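You operate a simulated robot arm through the tools that you are given. There is no shell and no other tool.

You are at the controls of a simulated robot arm. One attempt, no reset.

JOB
Turn the orange pocket forward, brush off the wood dust and slide the pink tub onto the clean spot.
Fine: put the brush back; leave the other tubs. Set down upright: brush. What is to be rubbed or washed off counts as gone when no trace of it is left.
Where things are to end (x, y in the base frame): pink tub within 0.035 m of [0.66, -0.11].

The check looks at the end state, three seconds after you hand in, the way a careful person would. Anything else that was tipped, shoved, dropped, spilled or broken makes it a failure.

ROBOT AND FRAMES
A 7-joint arm with a fingered hand, fixed in place. Base frame: the origin is at the foot of the arm, x ahead of it, y to its left, z up; the work surface is at about z = 0.82. Units: m, degrees, N and s.
With the tool pointing down near the work surface it reaches from about 0.18 to 0.78 m from the base axis. Its first joint turns from -69.0 to 172.0 degrees. Payload 3.4 kg.
The TCP is the grasp point between the finger pads, 0.039 m short of the fingertips. In the tool frame z runs along the fingers and y along their closing line. Largest opening 0.18 m; the body of the gripper starts 0.111 m behind the TCP. The gripper is a hand of 3 fingers: y runs from the thumb to the fingers, the wrist lies at [0, 0, -0.262] in the tool frame, and closing takes about 1.5 s.
Orientation is told as [roll, pitch, yaw] about the base's x, y, z axes, in that order, counted from this pose: with the fingers straight down and closing along the base's y, the tool's x points along the base's -x, its y along +y and its z along -z.

CONTROLS
- The arm moves only by the tool apply_moves. Its argument "deltas" is one flat list of numbers, 7 for each row, row after row: the turn, a rotation vector about the tool's x, y, z in degrees, then the shift along the tool's x, y, z in cm, then the opening, from 0 (shut) to 1 (fully open). In form: [wx, wy, wz, dx, dy, dz, hand, wx, wy, wz, dx, dy, dz, hand, ...]. A call has 1 to 20 rows; each row is the pose to reach, as a shift and turn from the pose commanded when the call began, along the tool's axes at that moment. A row lasts 0.2 s, in which the tool goes at most 0.05 m and 8.6 degrees; a call with a longer step from one row to the next is refused whole, and so is a gripper value outside its range. A pose out of reach is approached as far as the arm can. The call stops where the force on the tool passes 40 N (or 10 N more than at its start, if that is more) or the arm is blocked; 0.2 s more then pass. Each finger travels about 0.072 m/s and halts on what it meets, pressing with about 31 N; the grip force reading is that of the motor and also rises with nothing between the fingers. The clock runs only during rows and for 0.2 s after the last one: add rows that repeat a pose to give the fingers time. It gives the time, the measured TCP pose, the force on the tool (base axes), the opening and the grip force at its end, in the units of the frame above (readings bear some noise), with the torque about the TCP (base axes, N m) and any sound that the robot's microphone picked up.
- Cameras (640 x 400 px; columns grow to the right, rows downward): "scene" is fixed at [0.3989, 0.6507, 1.5928]; the picture's right is [-0.97, -0.25, 0.00], its down [-0.19, 0.72, -0.66] and it looks along [0.17, -0.64, -0.75] (base axes); focal length 329 px, centre (320, 200). "wrist" rides on the gripper at [0.062, -0.036, -0.128] in the tool frame; the picture's right is [0.50, 0.87, 0.00], its down [-0.75, 0.43, -0.49] and it looks along [-0.43, 0.25, 0.87] (tool axes); focal length 226 px, centre (320, 200). There is no depth. A picture from a camera that has moved, and an enlarged one, comes with that camera's place and axes in the base frame and with its lens.
- camera(camera): a new picture of that camera. It takes no simulated time.
- raise_lower(by): slides the trunk up (or, below 0, down) by that many m; the arm rides with it, the base frame stays. It gives what a move gives, with no picture.
- set_grasp(shape): the hand has 3 fingers and takes this shape, open, in about a second: jaw (thumb against the fingers, like two jaws); tri (thumb and two fingers); tip (a fingertip pinch); poke (one finger out to press); point (the index stretched); flat (the hand flat); cup (the hand cupped); fist (a fist). The gripper value then closes the fingers along that shape, each until it touches; the sizes above hold for jaw. It gives what a move gives, with no picture.
- enlarge(camera, box): a new picture of the part [left, top, right, bottom] of that camera's present view, enlarged. It takes no simulated time.
- finish_job(): hands the job in; it is judged then, once.

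Nothing tells you positions but the pictures and the camera data. Unless the task says otherwise, let go and move clear before handing in.

The tools are called after "Request:" as a command line: name --argument value ..., lists and objects as JSON in quotes. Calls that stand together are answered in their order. apply_moves: Moves the arm, as the interface text tells. Its arguments: {"type":"object","properties":{"deltas":{"type":"array","items":{"type":"number"}}},"required":["deltas"]} The other tools are called the same way: raise_lower (by) slides the trunk up or down; set_grasp (shape) gives the hand a shape; camera (camera) takes a picture; enlarge (camera, box) takes an enlarged picture of a part of a camera's view; finish_job () hands the job in.

At the start:

```text
time: 0.0
position: [0.5234, 0.0253, 1.1975]
tcp_rot: [0.0, 0.0, 0.0]
ft_force: [0.1, 0.5, 0.0]
wrist_torque: [0.04, -0.02, 0.02]
width: 0.1799
grasp_force: 0.0
shape: jaw
trunk travel left (down, up): [-0.225, 0.317]
```

scene: 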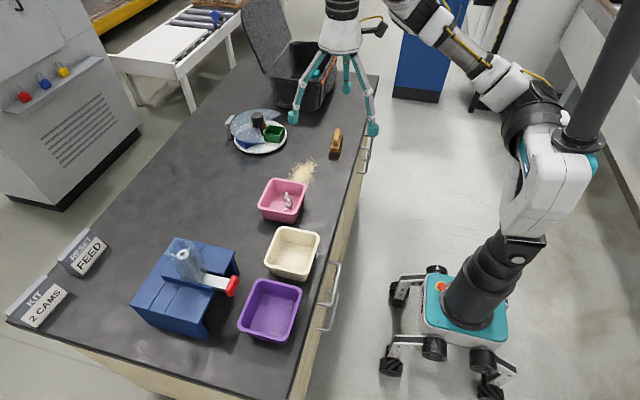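
wrist: 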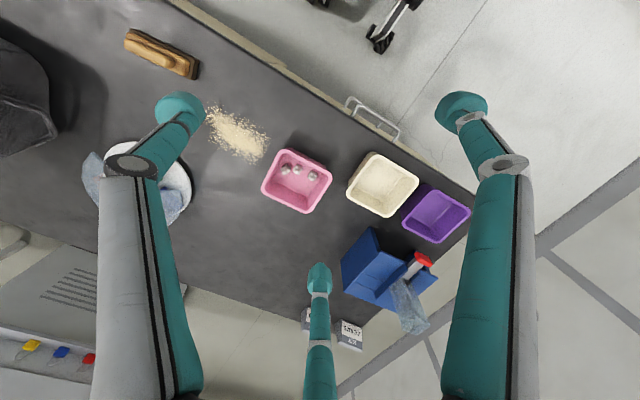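

I see a bench with a pink tub (holding some small parts), a cream tub, a purple tub, a pile of wood dust, a brush, and a plate under some film with coloured pockets on it. I'll enlarge the views first to find the orange pocket and fix positions.

Request:
enlarge --camera "scene" --box '[210, 90, 310, 160]'

Request:
enlarge --camera "scene" --box '[240, 110, 400, 230]'

Request:
enlarge --camera "scene" --box '[120, 210, 340, 350]'

Request:
enlarge --camera "wrist" --box '[60, 0, 360, 240]'

```text
5.71 times, centred on (260, 125) of scene
camera zoom: at [0.3989, 0.6507, 1.5928], right [-0.97, -0.25, 0.0], down [-0.19, 0.72, -0.66], along [0.17, -0.64, -0.75], focal length 1882 px, centre (663, 629)
```

zoom: 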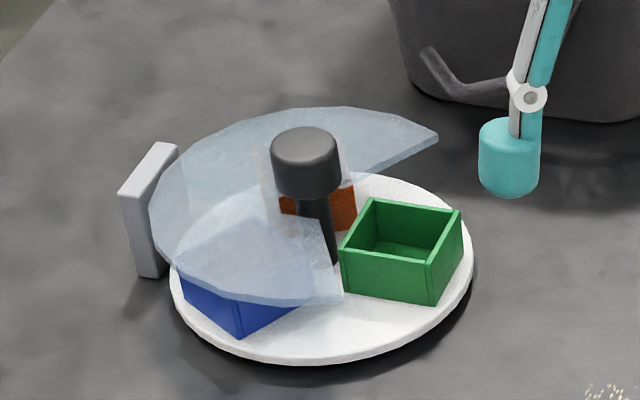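

```text
3.33 times, centred on (320, 170) of scene
camera zoom: at [0.3989, 0.6507, 1.5928], right [-0.97, -0.25, 0.0], down [-0.19, 0.72, -0.66], along [0.17, -0.64, -0.75], focal length 1098 px, centre (320, 300)
```

zoom: 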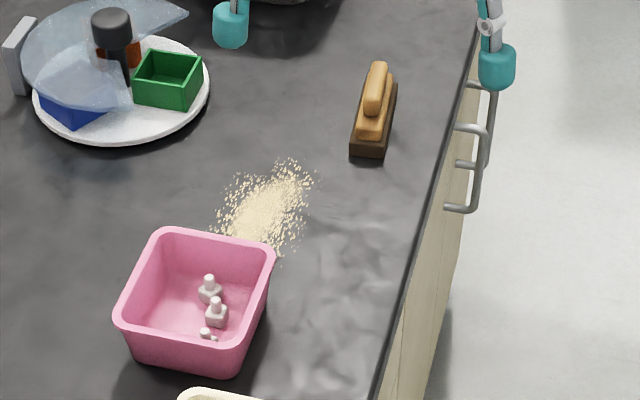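

```text
2.86 times, centred on (230, 280) of scene
camera zoom: at [0.3989, 0.6507, 1.5928], right [-0.97, -0.25, 0.0], down [-0.19, 0.72, -0.66], along [0.17, -0.64, -0.75], focal length 941 px, centre (577, -29)
```

zoom: 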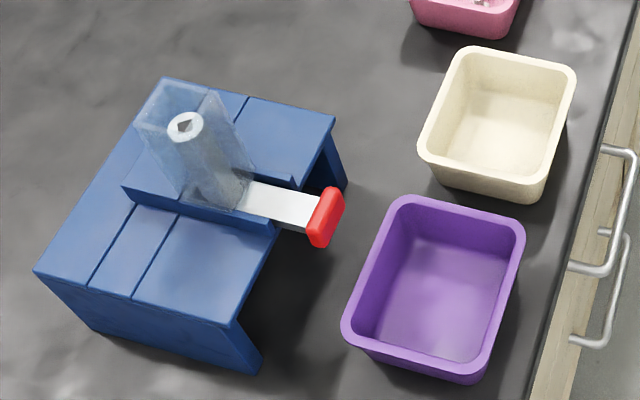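

```text
1.67 times, centred on (210, 120) of wrist
camera zoom: at [0.4595, -0.0097, 1.3249], right [-0.5, 0.87, 0.0], down [0.75, 0.43, 0.49], along [0.43, 0.25, -0.87], focal length 377 px, centre (503, 333)
```

zoom: 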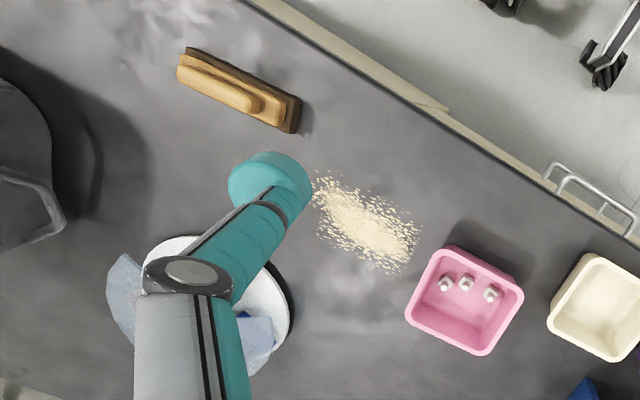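

The orange pocket sits behind the hub of a small turntable, under a fixed cover that has an open sector; green is in the opening now. I take the turntable to be near [0.86, -0.23], the brush near [0.58, -0.245], the dust near [0.66, -0.12] and the pink tub near [0.675, 0.05]. Next I'll move the wrist camera over the turntable side for a better look.

Request:
apply_moves --deltas '[0, 0, 0, -1.5, -4, 0, 1, 0, 0, 0, -3, -8, 0, 1, 0, 0, 0, -4.5, -12, 0, 1, 0, 0, 0, -6, -16, 0, 1, 0, 0, 0, -7.5, -20, 0, 1, 0, 0, 0, -9, -24, 0, 1, 0, 0, 0, -10.5, -28, 0, 1, 0, 0, 0, -12, -32, 0, 1]'

Request:
camera --camera "wrist"

Request:
camera --camera "scene"

```text
time: 1.8
position: [0.6403, -0.295, 1.198]
tcp_rot: [0.0, -0.1, 0.0]
ft_force: [-1.0, 0.7, -0.5]
wrist_torque: [-0.02, -0.01, 0.01]
width: 0.1799
grasp_force: 0.0
shape: jaw
trunk travel left (down, up): [-0.225, 0.317]
```

```text
taken
camera wrist: at [0.5761, -0.33, 1.326], right [-0.5, 0.87, 0.0], down [0.75, 0.44, 0.49], along [0.43, 0.25, -0.87], focal length 226 px, centre (320, 200)
```

wrist: 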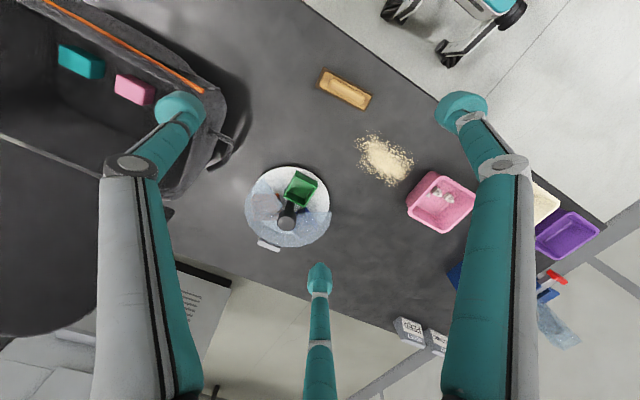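

```text
taken
```

scene: 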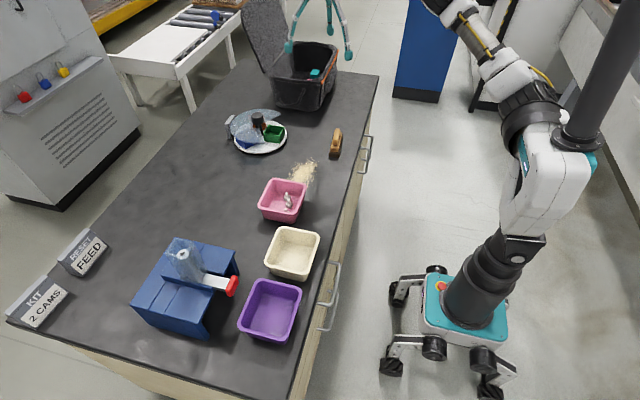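

The wrist camera now has a clear view of the turntable, dust, brush and pink tub. I'll enlarge those regions for measurements.

Request:
enlarge --camera "wrist" --box '[235, 155, 345, 255]'

Request:
enlarge --camera "wrist" --box '[300, 60, 480, 240]'

Request:
enlarge --camera "scene" --box '[220, 95, 300, 160]'

```text
4.00 times, centred on (290, 205) of wrist
camera zoom: at [0.5761, -0.33, 1.326], right [-0.5, 0.87, 0.0], down [0.75, 0.44, 0.49], along [0.43, 0.25, -0.87], focal length 904 px, centre (440, 180)
```

zoom: 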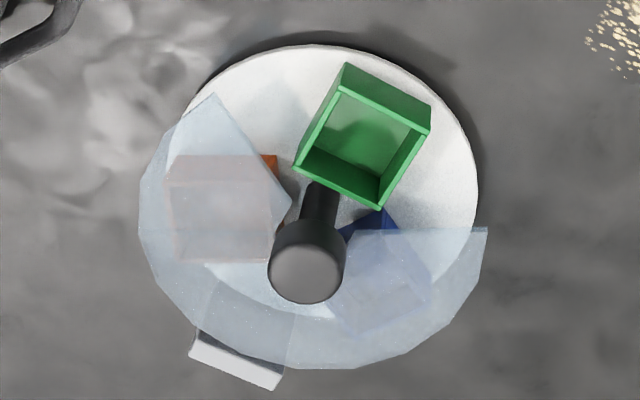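

```text
2.22 times, centred on (390, 150) of wrist
camera zoom: at [0.5761, -0.33, 1.326], right [-0.5, 0.87, 0.0], down [0.75, 0.44, 0.49], along [0.43, 0.25, -0.87], focal length 502 px, centre (164, 311)
```

zoom: 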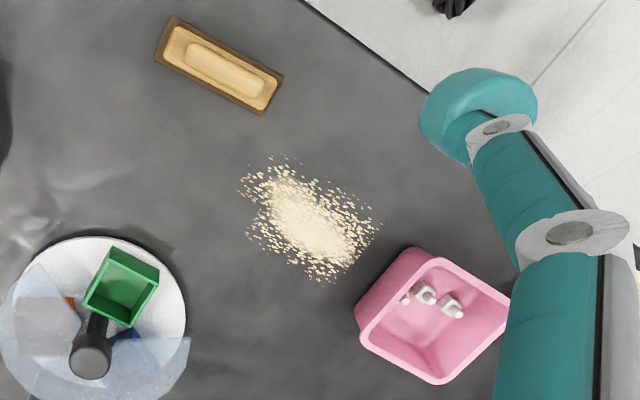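

```text
6.15 times, centred on (260, 128) of scene
camera zoom: at [0.3989, 0.6507, 1.5928], right [-0.97, -0.25, 0.0], down [-0.19, 0.72, -0.66], along [0.17, -0.64, -0.75], focal length 2027 px, centre (689, 646)
```

zoom: 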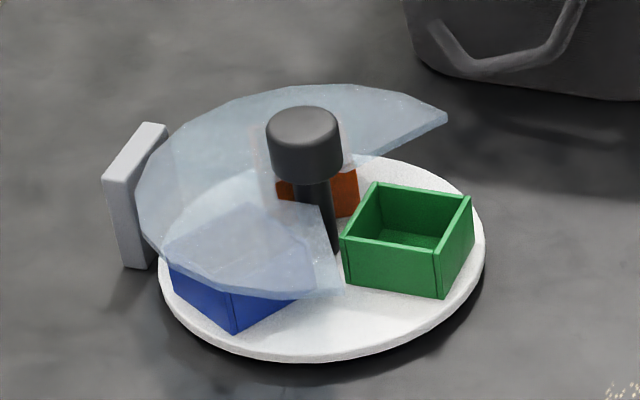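

The knob stands at about [0.862, -0.247] with its top near z = 0.92. The cover's opening faces the robot, with green there now, so orange needs about -120° of turning about the vertical. The knob lies about 0.9 m out, so I'll test the arm's reach above it at a safe height.

Request:
apply_moves --deltas '[0, 0, 0, -3.7, 0.8, 1.6, 1, 0, 0, 0, -7.4, 1.6, 3.2, 1, 0, 0, 0, -11.1, 2.4, 4.8, 1, 0, 0, 0, -14.8, 3.2, 6.4, 1, 0, 0, 0, -18.5, 4.0, 8, 1, 0, 0, 0, -22.2, 4.8, 9.8, 1, 0, 0, 0, -22.2, 4.8, 9.8, 1]'

Request:
camera --camera "wrist"

Request:
camera --camera "scene"

```text
time: 3.4
position: [0.7826, -0.2628, 1.0858]
tcp_rot: [-0.2, -0.3, 0.1]
ft_force: [0.0, 0.0, -1.1]
wrist_torque: [0.01, -0.05, 0.03]
width: 0.1799
grasp_force: 0.1
shape: jaw
out of reach, approached as far as the arm can: row 4, 5, 6, 7
trunk travel left (down, up): [-0.225, 0.317]
```

```text
taken
camera wrist: at [0.7176, -0.2984, 1.2143], right [-0.5, 0.87, 0.0], down [0.75, 0.44, 0.49], along [0.43, 0.24, -0.87], focal length 226 px, centre (320, 200)
```

wrist: 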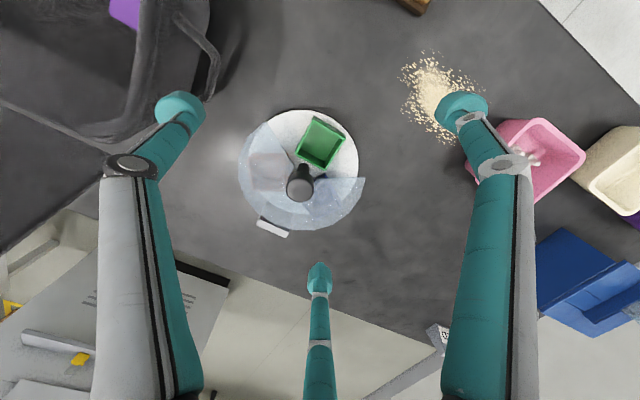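

```text
taken
```

scene: 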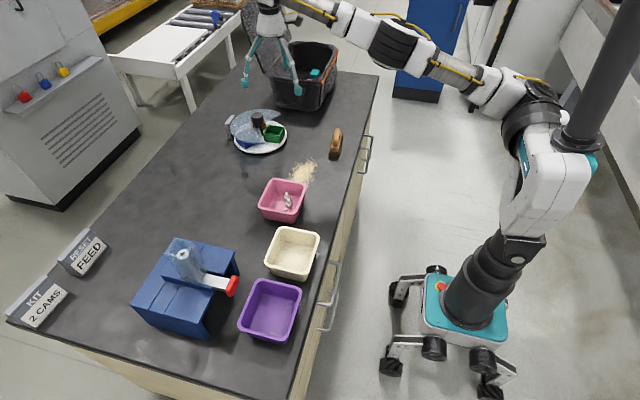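

With the tool vertical the arm falls about 7 cm short of the knob, so I'll need a lower trunk plus an outward tilt of the hand. I'll back away first, then lower the trunk so the shoulder comes level with the wrist.

Request:
apply_moves --deltas '[0, 0, 0, 3.5, 0.5, -2.5, 1, 0, 0, 0, 7, 1, -5, 1, 0, 0, 0, 10.5, 1.5, -7.5, 1, 0, 0, 0, 14, 2, -10, 1, 0, 0, 0, 17.5, 2.5, -12.5, 1, 0, 0, 0, 21, 3, -15, 1]'

Request:
raise_lower --by -0.2

Request:
camera --camera "scene"

```text
time: 4.8
position: [0.567, -0.2398, 1.2323]
tcp_rot: [0.3, -0.2, 0.0]
ft_force: [-0.4, -0.6, -0.2]
wrist_torque: [0.0, 0.01, 0.03]
width: 0.1801
grasp_force: 0.0
shape: jaw
trunk travel left (down, up): [-0.225, 0.317]
```

```text
time: 7.0
position: [0.5761, -0.2442, 1.0209]
tcp_rot: [0.5, 0.9, -0.1]
ft_force: [-0.1, -0.5, 0.8]
wrist_torque: [0.05, -0.03, 0.01]
width: 0.18
grasp_force: 0.0
shape: jaw
trunk travel left (down, up): [-0.025, 0.517]
```

```text
taken
```

scene: 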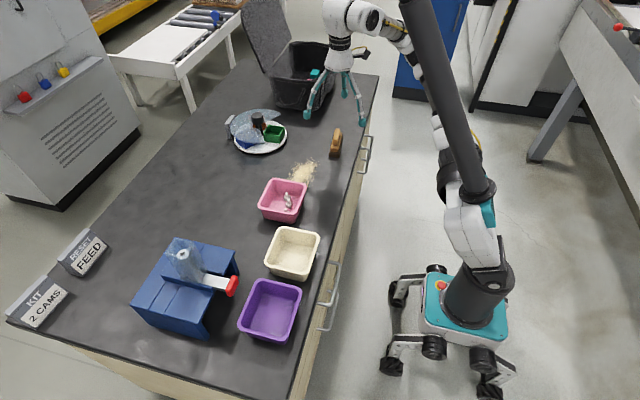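

The trunk is down by 0.2 m and the hand is clear of everything on the bench. I'll tilt the hand 20° outward and move it closer to the turntable, high enough to measure the knob.

Request:
apply_moves --deltas '[1.1, -3.84, 0, -3.5, 0.7, -1, 1, 2.2, -7.68, 0, -7, 1.4, -2, 1, 3.3, -11.52, 0, -10.5, 2.1, -3, 1, 4.4, -15.36, 0, -14, 2.8, -4, 1, 5.5, -19.2, 0, -17.4, 3.4, -5, 1, 5.5, -19.2, 0, -17.4, 3.4, -5, 1]'

Request:
camera --camera "wrist"

Request:
camera --camera "scene"

```text
time: 8.4
position: [0.752, -0.2049, 1.0692]
tcp_rot: [-5.5, -18.3, 0.9]
ft_force: [-0.1, -0.5, 0.1]
wrist_torque: [0.04, 0.0, 0.06]
width: 0.1798
grasp_force: 0.1
shape: jaw
trunk travel left (down, up): [-0.025, 0.517]
```

```text
taken
camera wrist: at [0.6501, -0.2291, 1.1726], right [-0.46, 0.85, -0.23], down [0.57, 0.49, 0.66], along [0.68, 0.17, -0.71], focal length 226 px, centre (320, 200)
```

wrist: 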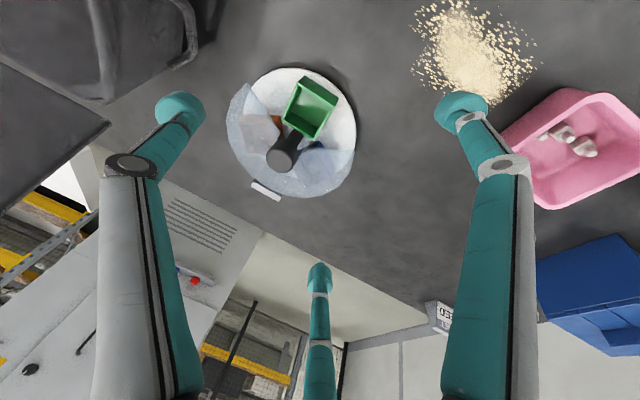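

```text
taken
```

scene: 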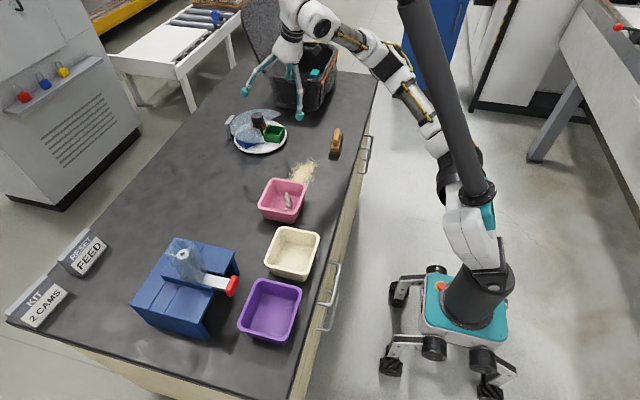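

Request:
enlarge --camera "wrist" --box '[212, 55, 372, 215]'

Request:
enlarge --camera "scene" --box '[220, 30, 340, 150]'

```text
2.50 times, centred on (292, 135) of wrist
camera zoom: at [0.6501, -0.2291, 1.1726], right [-0.46, 0.85, -0.23], down [0.57, 0.49, 0.66], along [0.68, 0.17, -0.71], focal length 565 px, centre (390, 362)
```

zoom: 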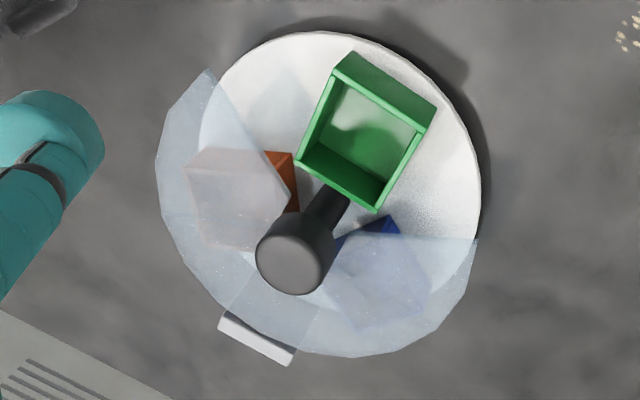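

```text
3.33 times, centred on (280, 90) of scene
camera zoom: at [0.3989, 0.6507, 1.5928], right [-0.97, -0.25, 0.0], down [-0.19, 0.72, -0.66], along [0.17, -0.64, -0.75], focal length 1098 px, centre (453, 567)
```

zoom: 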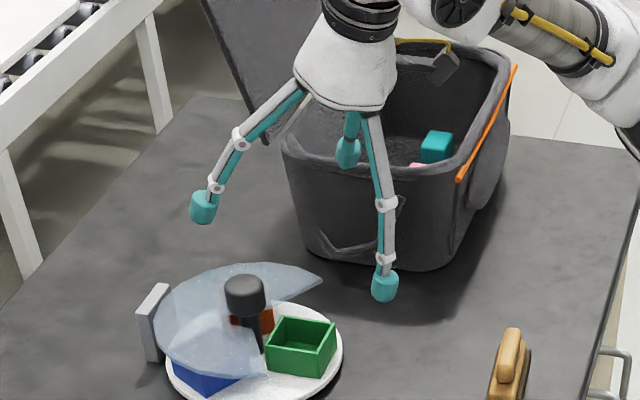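

The knob fits well at about [0.861, -0.248], its body spanning z from roughly 0.885 to 0.922 just above the cover at about 0.88. Before going over it I'll test partly closing the hand to see how the fingers come together.

Request:
apply_moves --deltas '[0, 0, 0, 0, 0, 0, 0.5, 0, 0, 0, 0, 0, 0, 0.5, 0, 0, 0, 0, 0, 0, 0.5, 0, 0, 0, 0, 0, 0, 0.5, 0, 0, 0, 0, 0, 0, 0.5]'

Request:
camera --camera "wrist"

Request:
enlarge --camera "scene" --box '[220, 30, 340, 150]'

```text
time: 9.6
position: [0.7508, -0.201, 1.0677]
tcp_rot: [-5.6, -18.1, 0.9]
ft_force: [0.4, 0.3, 0.3]
wrist_torque: [0.01, -0.01, 0.02]
width: 0.0907
grasp_force: 0.1
shape: jaw
trunk travel left (down, up): [-0.025, 0.517]
```

```text
taken
camera wrist: at [0.6506, -0.2247, 1.1724], right [-0.46, 0.85, -0.24], down [0.57, 0.49, 0.66], along [0.68, 0.17, -0.71], focal length 226 px, centre (320, 200)
```

wrist: 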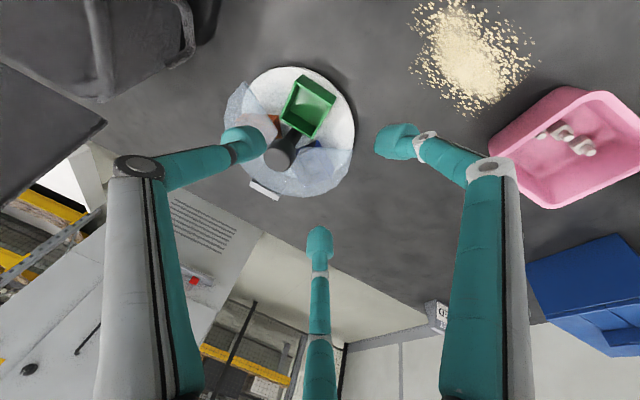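

```text
3.33 times, centred on (280, 90) of scene
camera zoom: at [0.3989, 0.6507, 1.5928], right [-0.97, -0.25, 0.0], down [-0.19, 0.72, -0.66], along [0.17, -0.64, -0.75], focal length 1098 px, centre (453, 567)
```

zoom: 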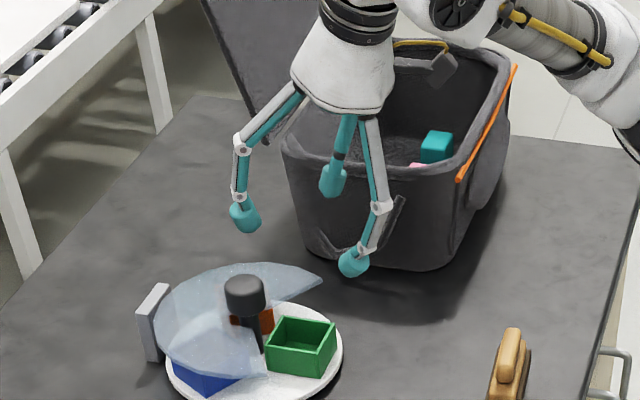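

The three fingers close evenly around the tool axis. I'll now go to a hover above the knob, with the hand half open and turned so that one finger comes down in the cover's opening.

Request:
apply_moves --deltas '[0, 0, -6, -1.5, -0.7, 2, 0.5, 0, 0, -12, -3, -1.4, 4, 0.5, 0, 0, -18, -4.5, -2.1, 6, 0.5, 0, 0, -24, -6, -2.8, 8, 0.5, 0, 0, -30, -7.4, -3.5, 10, 0.5, 0, 0, -30, -7.4, -3.5, 10, 0.5]'

Request:
camera --camera "wrist"

Request:
enlarge --camera "scene" --box '[200, 50, 320, 170]'

```text
time: 11.0
position: [0.8525, -0.2434, 0.9999]
tcp_rot: [-13.9, -12.9, 31.7]
ft_force: [0.9, 0.1, -0.3]
wrist_torque: [0.0, -0.02, 0.03]
width: 0.0905
grasp_force: 0.1
shape: jaw
trunk travel left (down, up): [-0.025, 0.517]
```

```text
taken
camera wrist: at [0.7763, -0.2944, 1.1163], right [-0.82, 0.48, -0.32], down [0.27, 0.8, 0.53], along [0.51, 0.35, -0.79], focal length 226 px, centre (320, 200)
```

wrist: 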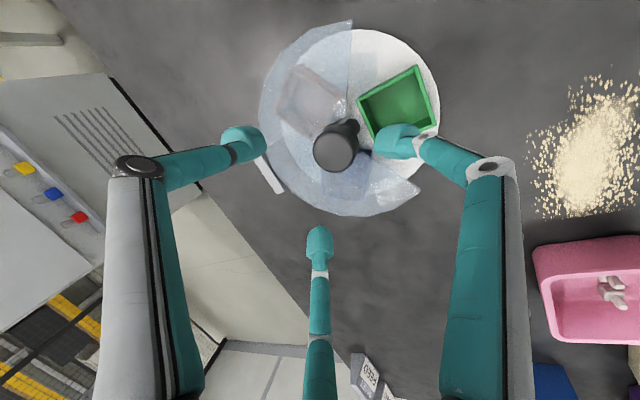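

```text
3.33 times, centred on (260, 110) of scene
camera zoom: at [0.3989, 0.6507, 1.5928], right [-0.97, -0.25, 0.0], down [-0.19, 0.72, -0.66], along [0.17, -0.64, -0.75], focal length 1098 px, centre (520, 500)
```

zoom: 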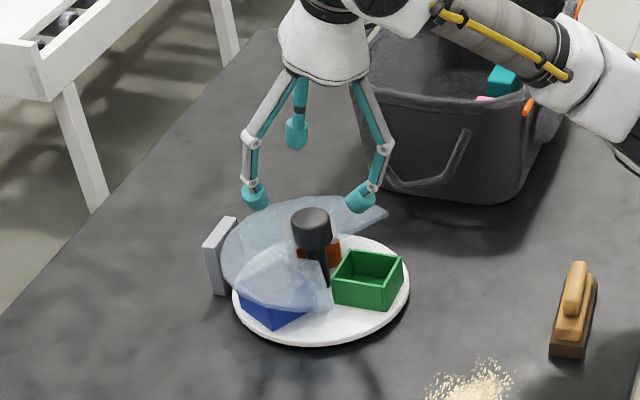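

The pose was reached without any limit, so the reach is fine here. I'll zoom on the knob from this hover to refine the centring.

Request:
enlarge --camera "wrist" --box '[240, 10, 460, 230]'

Request:
enlarge --camera "scene" --box '[225, 90, 305, 150]'

```text
1.82 times, centred on (350, 120) of wrist
camera zoom: at [0.7763, -0.2944, 1.1163], right [-0.82, 0.48, -0.32], down [0.27, 0.8, 0.53], along [0.51, 0.35, -0.79], focal length 411 px, centre (266, 346)
```

zoom: 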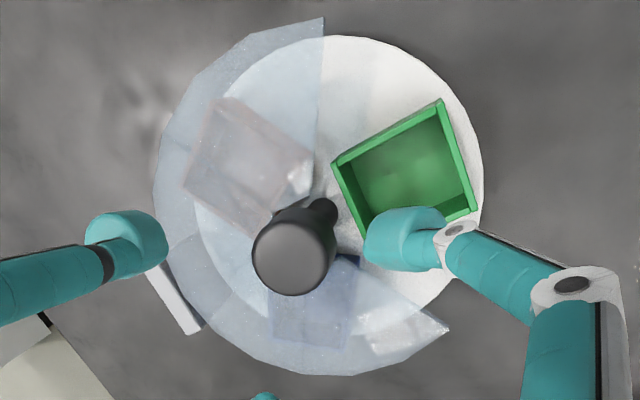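

```text
6.67 times, centred on (265, 120) of scene
camera zoom: at [0.3989, 0.6507, 1.5928], right [-0.97, -0.25, 0.0], down [-0.19, 0.72, -0.66], along [0.17, -0.64, -0.75], focal length 2196 px, centre (687, 733)
```

zoom: 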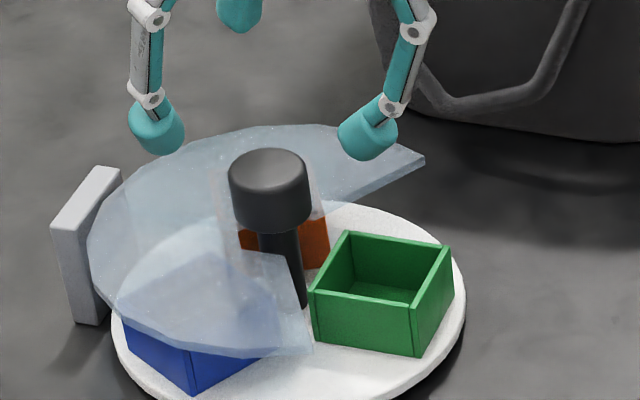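

Knob axis is at about [0.861, -0.249], its body z 0.895–0.918. I'll turn the hand +30° about the knob's vertical axis at hover, as the start of the first clockwise stroke.

Request:
apply_moves --deltas '[-1.675, -1.757, -7.1, 0.08, -0.17, 0.02, 0.5, -3.35, -3.515, -14.2, 0.15, -0.35, 0.05, 0.5, -5.025, -5.27, -21.3, 0.22, -0.52, 0.07, 0.5, -6.7, -7.03, -28.39, 0.3, -0.69, 0.1, 0.5, -6.7, -7.03, -28.39, 0.3, -0.69, 0.1, 0.5]'

Request:
enlarge --camera "wrist" --box '[220, 10, 460, 250]'

Request:
enlarge --camera "scene" --box '[215, 60, 315, 160]'

```text
time: 12.2
position: [0.8552, -0.252, 0.9996]
tcp_rot: [-13.9, -12.9, 61.8]
ft_force: [0.5, 0.4, 0.7]
wrist_torque: [-0.01, -0.01, -0.02]
width: 0.0907
grasp_force: 0.1
shape: jaw
trunk travel left (down, up): [-0.025, 0.517]
```

```text
1.67 times, centred on (340, 130) of wrist
camera zoom: at [0.8139, -0.3328, 1.1152], right [-0.95, 0.01, -0.31], down [-0.17, 0.83, 0.53], along [0.27, 0.56, -0.79], focal length 377 px, centre (287, 317)
```

zoom: 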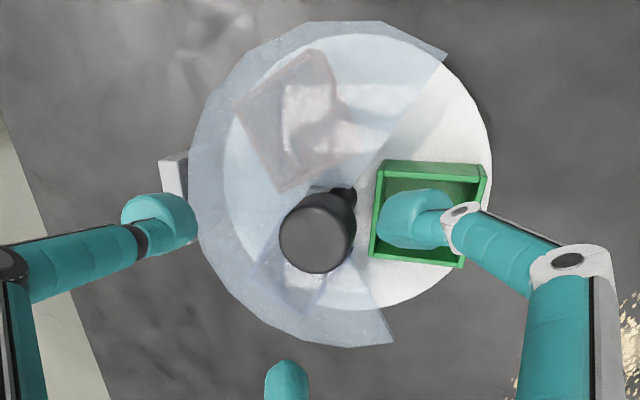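

```text
4.00 times, centred on (265, 110) of scene
camera zoom: at [0.3989, 0.6507, 1.5928], right [-0.97, -0.25, 0.0], down [-0.19, 0.72, -0.66], along [0.17, -0.64, -0.75], focal length 1318 px, centre (540, 560)
```

zoom: 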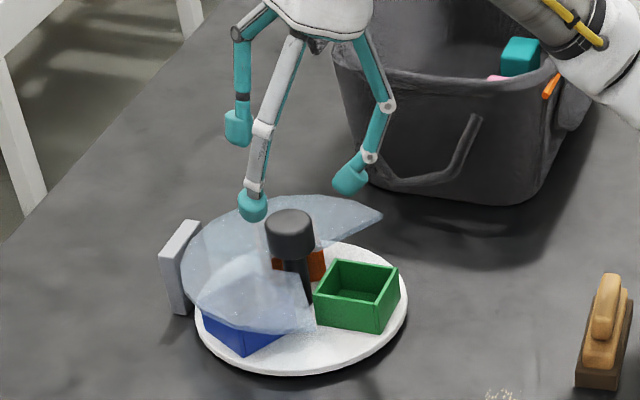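

The hand turned about the knob without trouble and the knob now fits at [0.8625, -0.250]. I'll pre-close a bit and descend around the knob in two stages, checking before the last part.

Request:
apply_moves --deltas '[0, 0, 0, 0, 0, 0, 0.38, 0, 0, 0, 0, 0, 0, 0.38, 0, 0, 0, 0.56, 0.59, 2.37, 0.38, 0, 0, 0, 1.12, 1.17, 4.73, 0.38, 0, 0, 0, 1.12, 1.17, 4.73, 0.38]'

Request:
enlarge --camera "wrist" --box '[220, 40, 440, 260]'

Request:
enlarge --camera "scene" --box '[225, 80, 305, 160]'

```text
time: 13.4
position: [0.8534, -0.2518, 0.9496]
tcp_rot: [-13.9, -12.9, 61.6]
ft_force: [0.5, 0.3, -0.6]
wrist_torque: [0.01, -0.02, 0.0]
width: 0.069
grasp_force: 0.0
shape: jaw
trunk travel left (down, up): [-0.025, 0.517]
```

```text
1.82 times, centred on (330, 150) of wrist
camera zoom: at [0.8131, -0.3327, 1.0657], right [-0.95, 0.01, -0.31], down [-0.17, 0.83, 0.53], along [0.27, 0.56, -0.79], focal length 411 px, centre (302, 291)
```

zoom: 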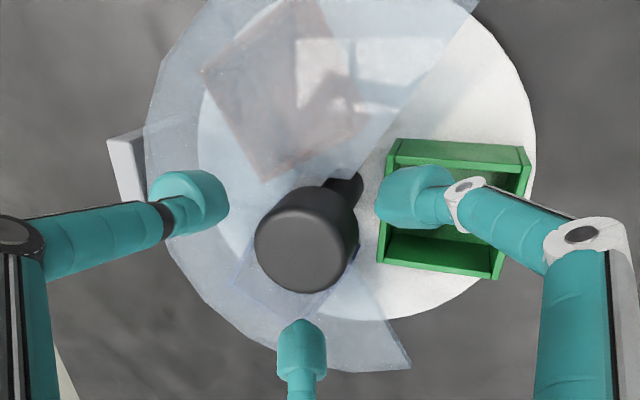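

```text
5.00 times, centred on (265, 120) of scene
camera zoom: at [0.3989, 0.6507, 1.5928], right [-0.97, -0.25, 0.0], down [-0.19, 0.72, -0.66], along [0.17, -0.64, -0.75], focal length 1647 px, centre (595, 600)
```

zoom: 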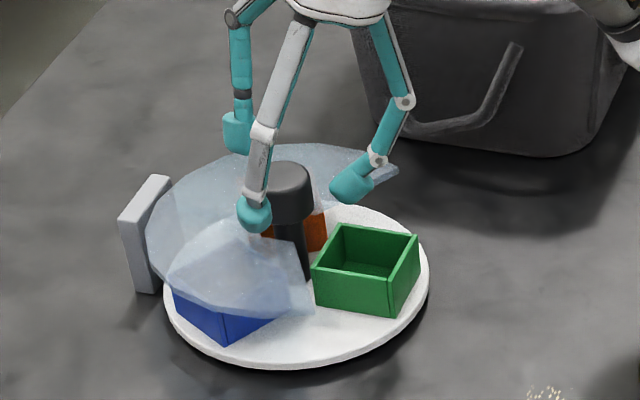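

The knob sits between the three fingers, well centred. I'll go down the last 2 cm, keeping the fingertips just above the cover.

Request:
apply_moves --deltas '[0, 0, 0, 0.22, 0.23, 0.95, 0.38, 0, 0, 0, 0.45, 0.47, 1.89, 0.38, 0, 0, 0, 0.45, 0.47, 1.89, 0.38]'

Request:
enlarge --camera "wrist" --box '[220, 40, 440, 260]'

Request:
enlarge --camera "scene" --box '[225, 80, 305, 160]'

```text
time: 14.2
position: [0.8541, -0.2523, 0.9293]
tcp_rot: [-13.9, -12.9, 61.6]
ft_force: [-0.5, -0.4, -0.5]
wrist_torque: [-0.02, -0.01, -0.03]
width: 0.0686
grasp_force: 0.0
shape: jaw
trunk travel left (down, up): [-0.025, 0.517]
```

```text
1.82 times, centred on (330, 150) of wrist
camera zoom: at [0.8132, -0.3329, 1.045], right [-0.95, 0.01, -0.31], down [-0.17, 0.83, 0.53], along [0.27, 0.56, -0.79], focal length 411 px, centre (302, 291)
```

zoom: 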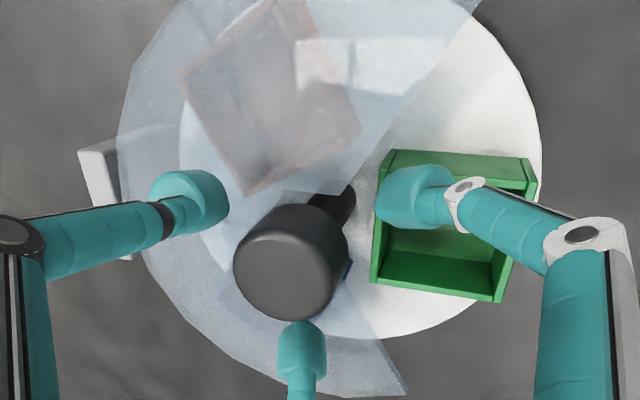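

```text
5.00 times, centred on (265, 120) of scene
camera zoom: at [0.3989, 0.6507, 1.5928], right [-0.97, -0.25, 0.0], down [-0.19, 0.72, -0.66], along [0.17, -0.64, -0.75], focal length 1647 px, centre (595, 600)
```

zoom: 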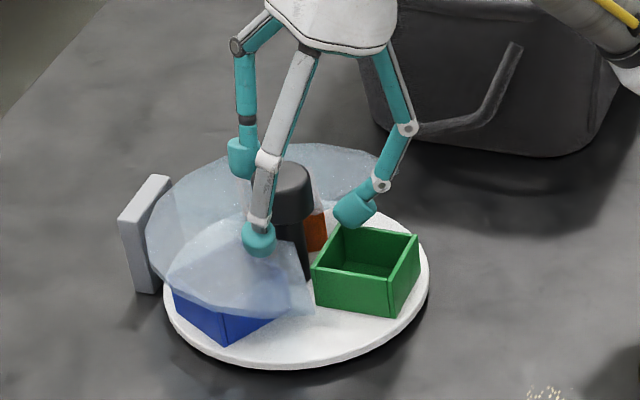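

No contact yet, and the knob is inside the grip with all tips clear of the cover. I'll close on it.

Request:
apply_moves --deltas '[0, 0, 0, 0, 0, 0, 0.3, 0, 0, 0, 0, 0, 0, 0.2, 0, 0, 0, 0, 0, 0, 0.15, 0, 0, 0, 0, 0, 0, 0.1, 0, 0, 0, 0, 0, 0, 0.1, 0, 0, 0, 0, 0, 0, 0.1]'

Request:
enlarge --camera "wrist" --box '[220, 40, 440, 260]'

Request:
enlarge --camera "scene" --box '[225, 80, 305, 160]'

```text
time: 15.6
position: [0.8556, -0.2512, 0.9285]
tcp_rot: [-13.7, -12.8, 61.6]
ft_force: [1.4, 0.7, -6.1]
wrist_torque: [0.16, -0.2, 0.0]
width: 0.0331
grasp_force: 31.4
shape: jaw
trunk travel left (down, up): [-0.025, 0.517]
```

```text
1.82 times, centred on (330, 150) of wrist
camera zoom: at [0.8143, -0.3327, 1.0437], right [-0.95, 0.01, -0.31], down [-0.16, 0.83, 0.53], along [0.27, 0.56, -0.79], focal length 411 px, centre (302, 291)
```

zoom: 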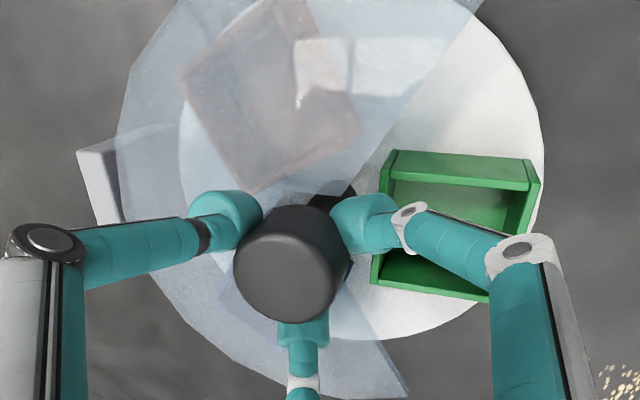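

```text
5.00 times, centred on (265, 120) of scene
camera zoom: at [0.3989, 0.6507, 1.5928], right [-0.97, -0.25, 0.0], down [-0.19, 0.72, -0.66], along [0.17, -0.64, -0.75], focal length 1647 px, centre (595, 600)
```

zoom: 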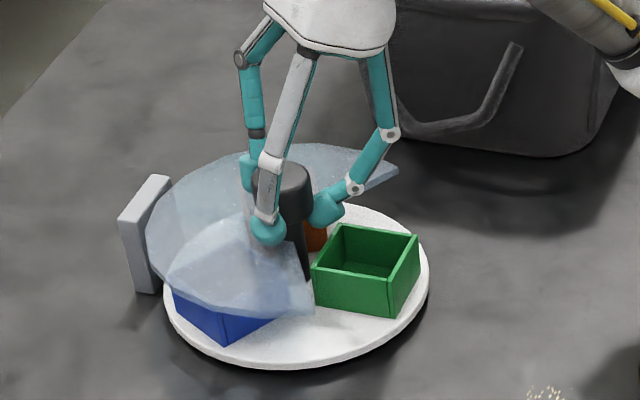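

The knob is gripped at 31 N with little side force. I'll now turn the hand clockwise 60° about the knob's axis, slowly.

Request:
apply_moves --deltas '[0.84, 0.88, 3.55, -0.038, 0.033, 0, 0.1, 1.675, 1.757, 7.1, -0.077, 0.067, 0.001, 0.1, 2.51, 2.635, 10.65, -0.124, 0.095, 0.005, 0.1, 3.35, 3.513, 14.2, -0.171, 0.123, 0.01, 0.1, 4.19, 4.39, 17.74, -0.214, 0.149, 0.014, 0.1, 5.02, 5.27, 21.29, -0.257, 0.174, 0.018, 0.1, 5.86, 6.15, 24.84, -0.307, 0.187, 0.026, 0.1, 6.7, 7.03, 28.39, -0.357, 0.2, 0.035, 0.1, 7.54, 7.9, 31.94, -0.406, 0.213, 0.043, 0.1, 8.37, 8.78, 35.49, -0.456, 0.226, 0.052, 0.1, 9.21, 9.66, 39.03, -0.51, 0.23, 0.063, 0.1, 10.05, 10.54, 42.58, -0.565, 0.235, 0.075, 0.1, 10.89, 11.42, 46.13, -0.613, 0.23, 0.087, 0.1, 11.72, 12.3, 49.68, -0.661, 0.226, 0.1, 0.1, 12.56, 13.17, 53.23, -0.712, 0.217, 0.114, 0.1, 13.4, 14.05, 56.78, -0.763, 0.208, 0.128, 0.1, 13.4, 14.05, 56.78, -0.763, 0.208, 0.128, 0.1]'

Request:
enlarge --camera "wrist" --box '[220, 40, 440, 260]'

Request:
enlarge --camera "scene" --box '[225, 80, 305, 160]'

```text
time: 19.2
position: [0.8574, -0.2439, 0.9288]
tcp_rot: [-14.0, -12.8, 1.5]
ft_force: [7.8, 4.3, -9.7]
wrist_torque: [0.11, -0.43, 0.09]
width: 0.0322
grasp_force: 30.8
shape: jaw
trunk travel left (down, up): [-0.025, 0.517]
```

```text
1.82 times, centred on (330, 150) of wrist
camera zoom: at [0.766, -0.2499, 1.044], right [-0.46, 0.83, -0.31], down [0.64, 0.56, 0.53], along [0.62, 0.05, -0.79], focal length 411 px, centre (302, 291)
```

zoom: 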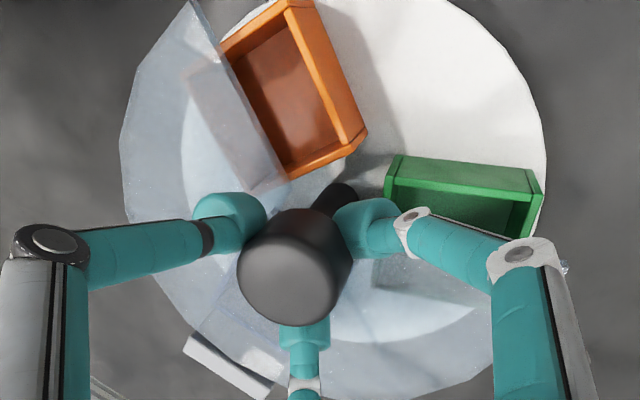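

```text
5.00 times, centred on (265, 120) of scene
camera zoom: at [0.3989, 0.6507, 1.5928], right [-0.97, -0.25, 0.0], down [-0.19, 0.72, -0.66], along [0.17, -0.64, -0.75], focal length 1647 px, centre (595, 600)
```

zoom: 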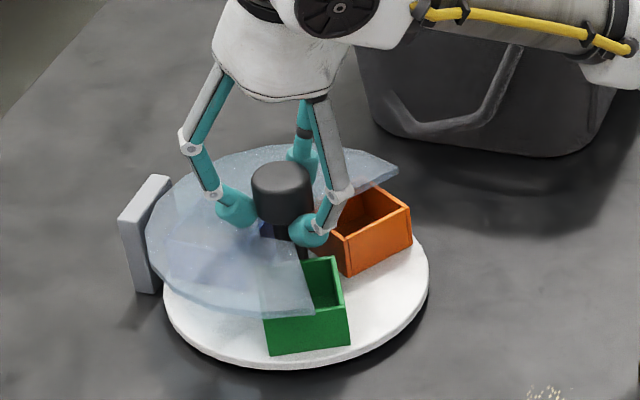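

The turntable followed the hand cleanly: orange has moved about 60° into the opening and green has moved off to the side. I'll let go, rise, turn the hand back and prepare for the second 60° stroke.

Request:
apply_moves --deltas '[0, 0, 0, 0, 0, 0, 0.25, 0, 0, 0, 0, 0, 0, 0.38, 0, 0, 0, 0, 0, 0, 0.38, 0, 0, 0, -0.55, -0.59, -2.37, 0.38, 0, 0, 0, -1.11, -1.18, -4.73, 0.38, -1.66, -1.77, -7.1, -1.07, -1.28, -4.71, 0.38, -3.32, -3.54, -14.19, -1.04, -1.37, -4.7, 0.38, -4.98, -5.31, -21.29, -1.01, -1.47, -4.68, 0.38, -6.65, -7.08, -28.39, -0.98, -1.57, -4.66, 0.38, -8.31, -8.84, -35.48, -0.94, -1.66, -4.65, 0.38, -9.97, -10.61, -42.58, -0.91, -1.76, -4.63, 0.38, -11.63, -12.38, -49.67, -0.88, -1.86, -4.62, 0.38, -13.29, -14.15, -56.77, -0.84, -1.95, -4.6, 0.38, -13.29, -14.15, -56.77, -0.84, -1.95, -4.6, 0.38]'

Request:
enlarge --camera "wrist" --box '[220, 40, 440, 260]'

Request:
enlarge --camera "scene" --box '[225, 80, 305, 160]'

```text
time: 22.2
position: [0.8537, -0.2514, 0.9808]
tcp_rot: [-14.1, -12.8, 61.7]
ft_force: [0.1, 0.1, 0.2]
wrist_torque: [-0.02, -0.02, 0.01]
width: 0.0678
grasp_force: 0.0
shape: jaw
trunk travel left (down, up): [-0.025, 0.517]
```

```text
1.82 times, centred on (330, 150) of wrist
camera zoom: at [0.813, -0.3333, 1.0952], right [-0.95, 0.01, -0.32], down [-0.17, 0.83, 0.53], along [0.27, 0.56, -0.79], focal length 411 px, centre (302, 291)
```

zoom: 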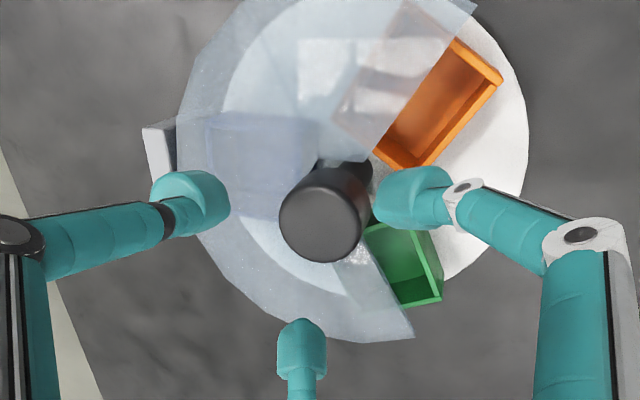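

```text
5.00 times, centred on (265, 120) of scene
camera zoom: at [0.3989, 0.6507, 1.5928], right [-0.97, -0.25, 0.0], down [-0.19, 0.72, -0.66], along [0.17, -0.64, -0.75], focal length 1647 px, centre (595, 600)
```

zoom: 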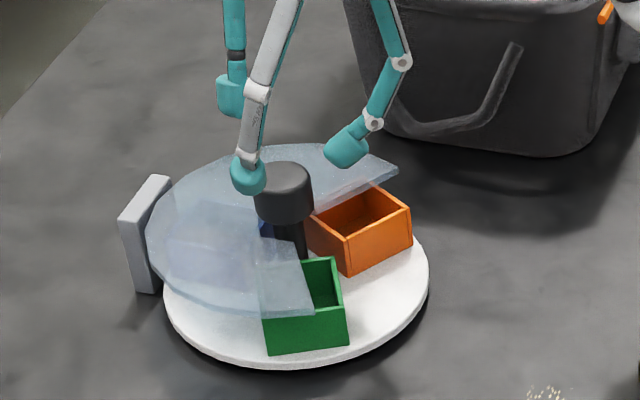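

Orange is half into the opening and the hand is back at the start of a stroke, clear of contact. I'll descend around the knob again and grip.

Request:
apply_moves --deltas '[0, 0, 0, 0.38, 0.4, 1.61, 0.38, 0, 0, 0, 0.76, 0.8, 3.22, 0.38, 0, 0, 0, 1.14, 1.2, 4.83, 0.38, 0, 0, 0, 1.14, 1.2, 4.83, 0.38, 0, 0, 0, 1.14, 1.2, 4.83, 0.3, 0, 0, 0, 1.14, 1.2, 4.83, 0.2, 0, 0, 0, 1.14, 1.2, 4.83, 0.1, 0, 0, 0, 1.14, 1.2, 4.83, 0.1, 0, 0, 0, 1.14, 1.2, 4.83, 0.1]'

Request:
enlarge --camera "wrist" --box '[220, 40, 440, 260]'

Request:
enlarge --camera "scene" --box '[225, 80, 305, 160]'

```text
time: 24.2
position: [0.8543, -0.2524, 0.9278]
tcp_rot: [-14.0, -12.8, 61.6]
ft_force: [1.2, -0.2, -5.4]
wrist_torque: [0.14, -0.2, 0.02]
width: 0.0328
grasp_force: 31.1
shape: jaw
trunk travel left (down, up): [-0.025, 0.517]
```

```text
1.82 times, centred on (330, 150) of wrist
camera zoom: at [0.8139, -0.3334, 1.0429], right [-0.95, 0.01, -0.31], down [-0.17, 0.83, 0.53], along [0.27, 0.56, -0.79], focal length 411 px, centre (302, 291)
```

zoom: 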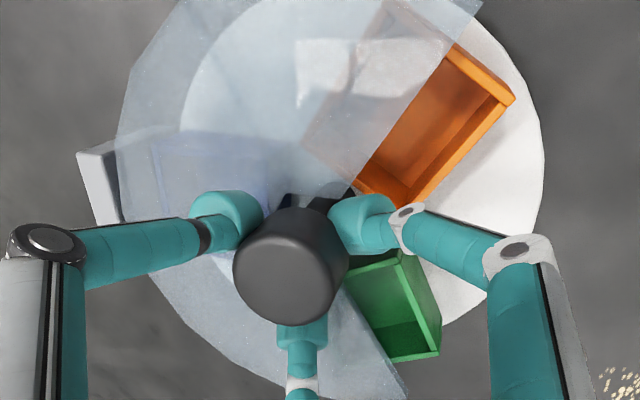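

```text
5.00 times, centred on (265, 120) of scene
camera zoom: at [0.3989, 0.6507, 1.5928], right [-0.97, -0.25, 0.0], down [-0.19, 0.72, -0.66], along [0.17, -0.64, -0.75], focal length 1647 px, centre (595, 600)
```

zoom: 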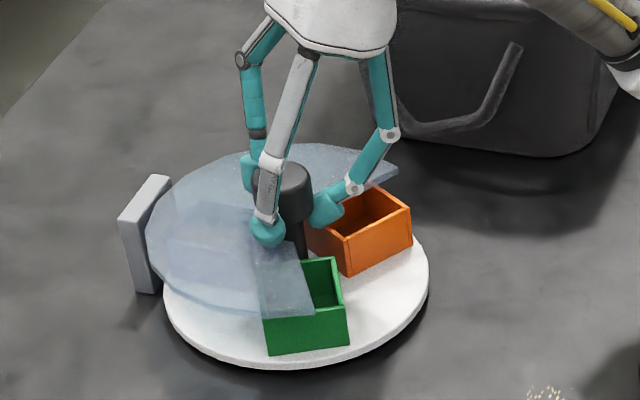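

The knob is gripped again, with orange at about 240° and the opening's centre at 180°. I'll repeat the clockwise 60° stroke.

Request:
apply_moves --deltas '[0.84, 0.88, 3.55, -0.038, 0.033, 0, 0.1, 1.675, 1.757, 7.1, -0.077, 0.067, 0.001, 0.1, 2.51, 2.635, 10.65, -0.124, 0.095, 0.005, 0.1, 3.35, 3.513, 14.2, -0.171, 0.123, 0.01, 0.1, 4.19, 4.39, 17.74, -0.214, 0.149, 0.014, 0.1, 5.02, 5.27, 21.29, -0.257, 0.174, 0.018, 0.1, 5.86, 6.15, 24.84, -0.307, 0.187, 0.026, 0.1, 6.7, 7.03, 28.39, -0.357, 0.2, 0.035, 0.1, 7.54, 7.9, 31.94, -0.406, 0.213, 0.043, 0.1, 8.37, 8.78, 35.49, -0.456, 0.226, 0.052, 0.1, 9.21, 9.66, 39.03, -0.51, 0.23, 0.063, 0.1, 10.05, 10.54, 42.58, -0.565, 0.235, 0.075, 0.1, 10.89, 11.42, 46.13, -0.613, 0.23, 0.087, 0.1, 11.72, 12.3, 49.68, -0.661, 0.226, 0.1, 0.1, 12.56, 13.17, 53.23, -0.712, 0.217, 0.114, 0.1, 13.4, 14.05, 56.78, -0.763, 0.208, 0.128, 0.1, 13.4, 14.05, 56.78, -0.763, 0.208, 0.128, 0.1]'

Request:
enlarge --camera "wrist" --box '[220, 40, 440, 260]'

Request:
enlarge --camera "scene" --box '[225, 80, 305, 160]'

```text
time: 27.8
position: [0.858, -0.2439, 0.9278]
tcp_rot: [-14.0, -13.0, 1.5]
ft_force: [7.4, 4.7, -6.7]
wrist_torque: [0.08, -0.39, 0.14]
width: 0.0321
grasp_force: 30.9
shape: jaw
trunk travel left (down, up): [-0.025, 0.517]
```

```text
1.82 times, centred on (330, 150) of wrist
camera zoom: at [0.7654, -0.25, 1.0428], right [-0.46, 0.83, -0.32], down [0.64, 0.56, 0.53], along [0.62, 0.05, -0.79], focal length 411 px, centre (302, 291)
```

zoom: 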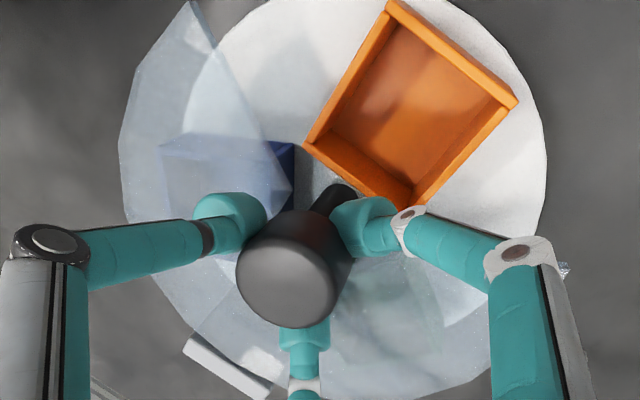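

```text
5.00 times, centred on (265, 120) of scene
camera zoom: at [0.3989, 0.6507, 1.5928], right [-0.97, -0.25, 0.0], down [-0.19, 0.72, -0.66], along [0.17, -0.64, -0.75], focal length 1647 px, centre (595, 600)
```

zoom: 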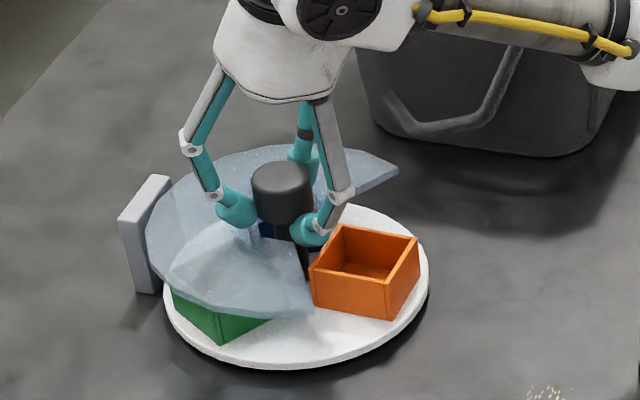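

Orange now sits exactly where green was, centred in the front opening, and blue and green are under the cover. I'll release the knob and rise straight up.

Request:
apply_moves --deltas '[0, 0, 0, 0, 0, 0, 0.25, 0, 0, 0, 0, 0, 0, 0.38, 0, 0, 0, 0, 0, 0, 0.38, 0, 0, 0, -0.44, -0.47, -1.9, 0.38, 0, 0, 0, -0.89, -0.94, -3.79, 0.38, 0, 0, 0, -1.33, -1.42, -5.68, 0.38, 0, 0, 0, -1.77, -1.89, -7.57, 0.38, 0, 0, 0, -2.2, -2.36, -9.46, 0.38]'

Request:
enlarge --camera "scene" --box '[225, 80, 305, 160]'

Request:
camera --camera "scene"

```text
time: 29.6
position: [0.8556, -0.2433, 1.0292]
tcp_rot: [-14.1, -13.1, 1.6]
ft_force: [-1.1, 0.2, 0.2]
wrist_torque: [-0.03, 0.0, 0.04]
width: 0.0678
grasp_force: 0.1
shape: jaw
trunk travel left (down, up): [-0.025, 0.517]
```

```text
5.00 times, centred on (265, 120) of scene
camera zoom: at [0.3989, 0.6507, 1.5928], right [-0.97, -0.25, 0.0], down [-0.19, 0.72, -0.66], along [0.17, -0.64, -0.75], focal length 1647 px, centre (595, 600)
```

zoom: 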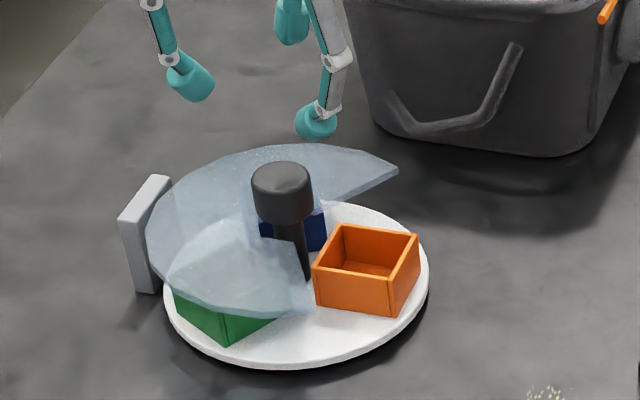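

```text
taken
```

scene: 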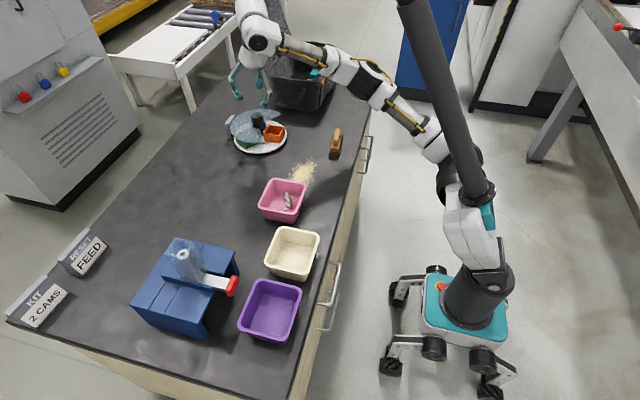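

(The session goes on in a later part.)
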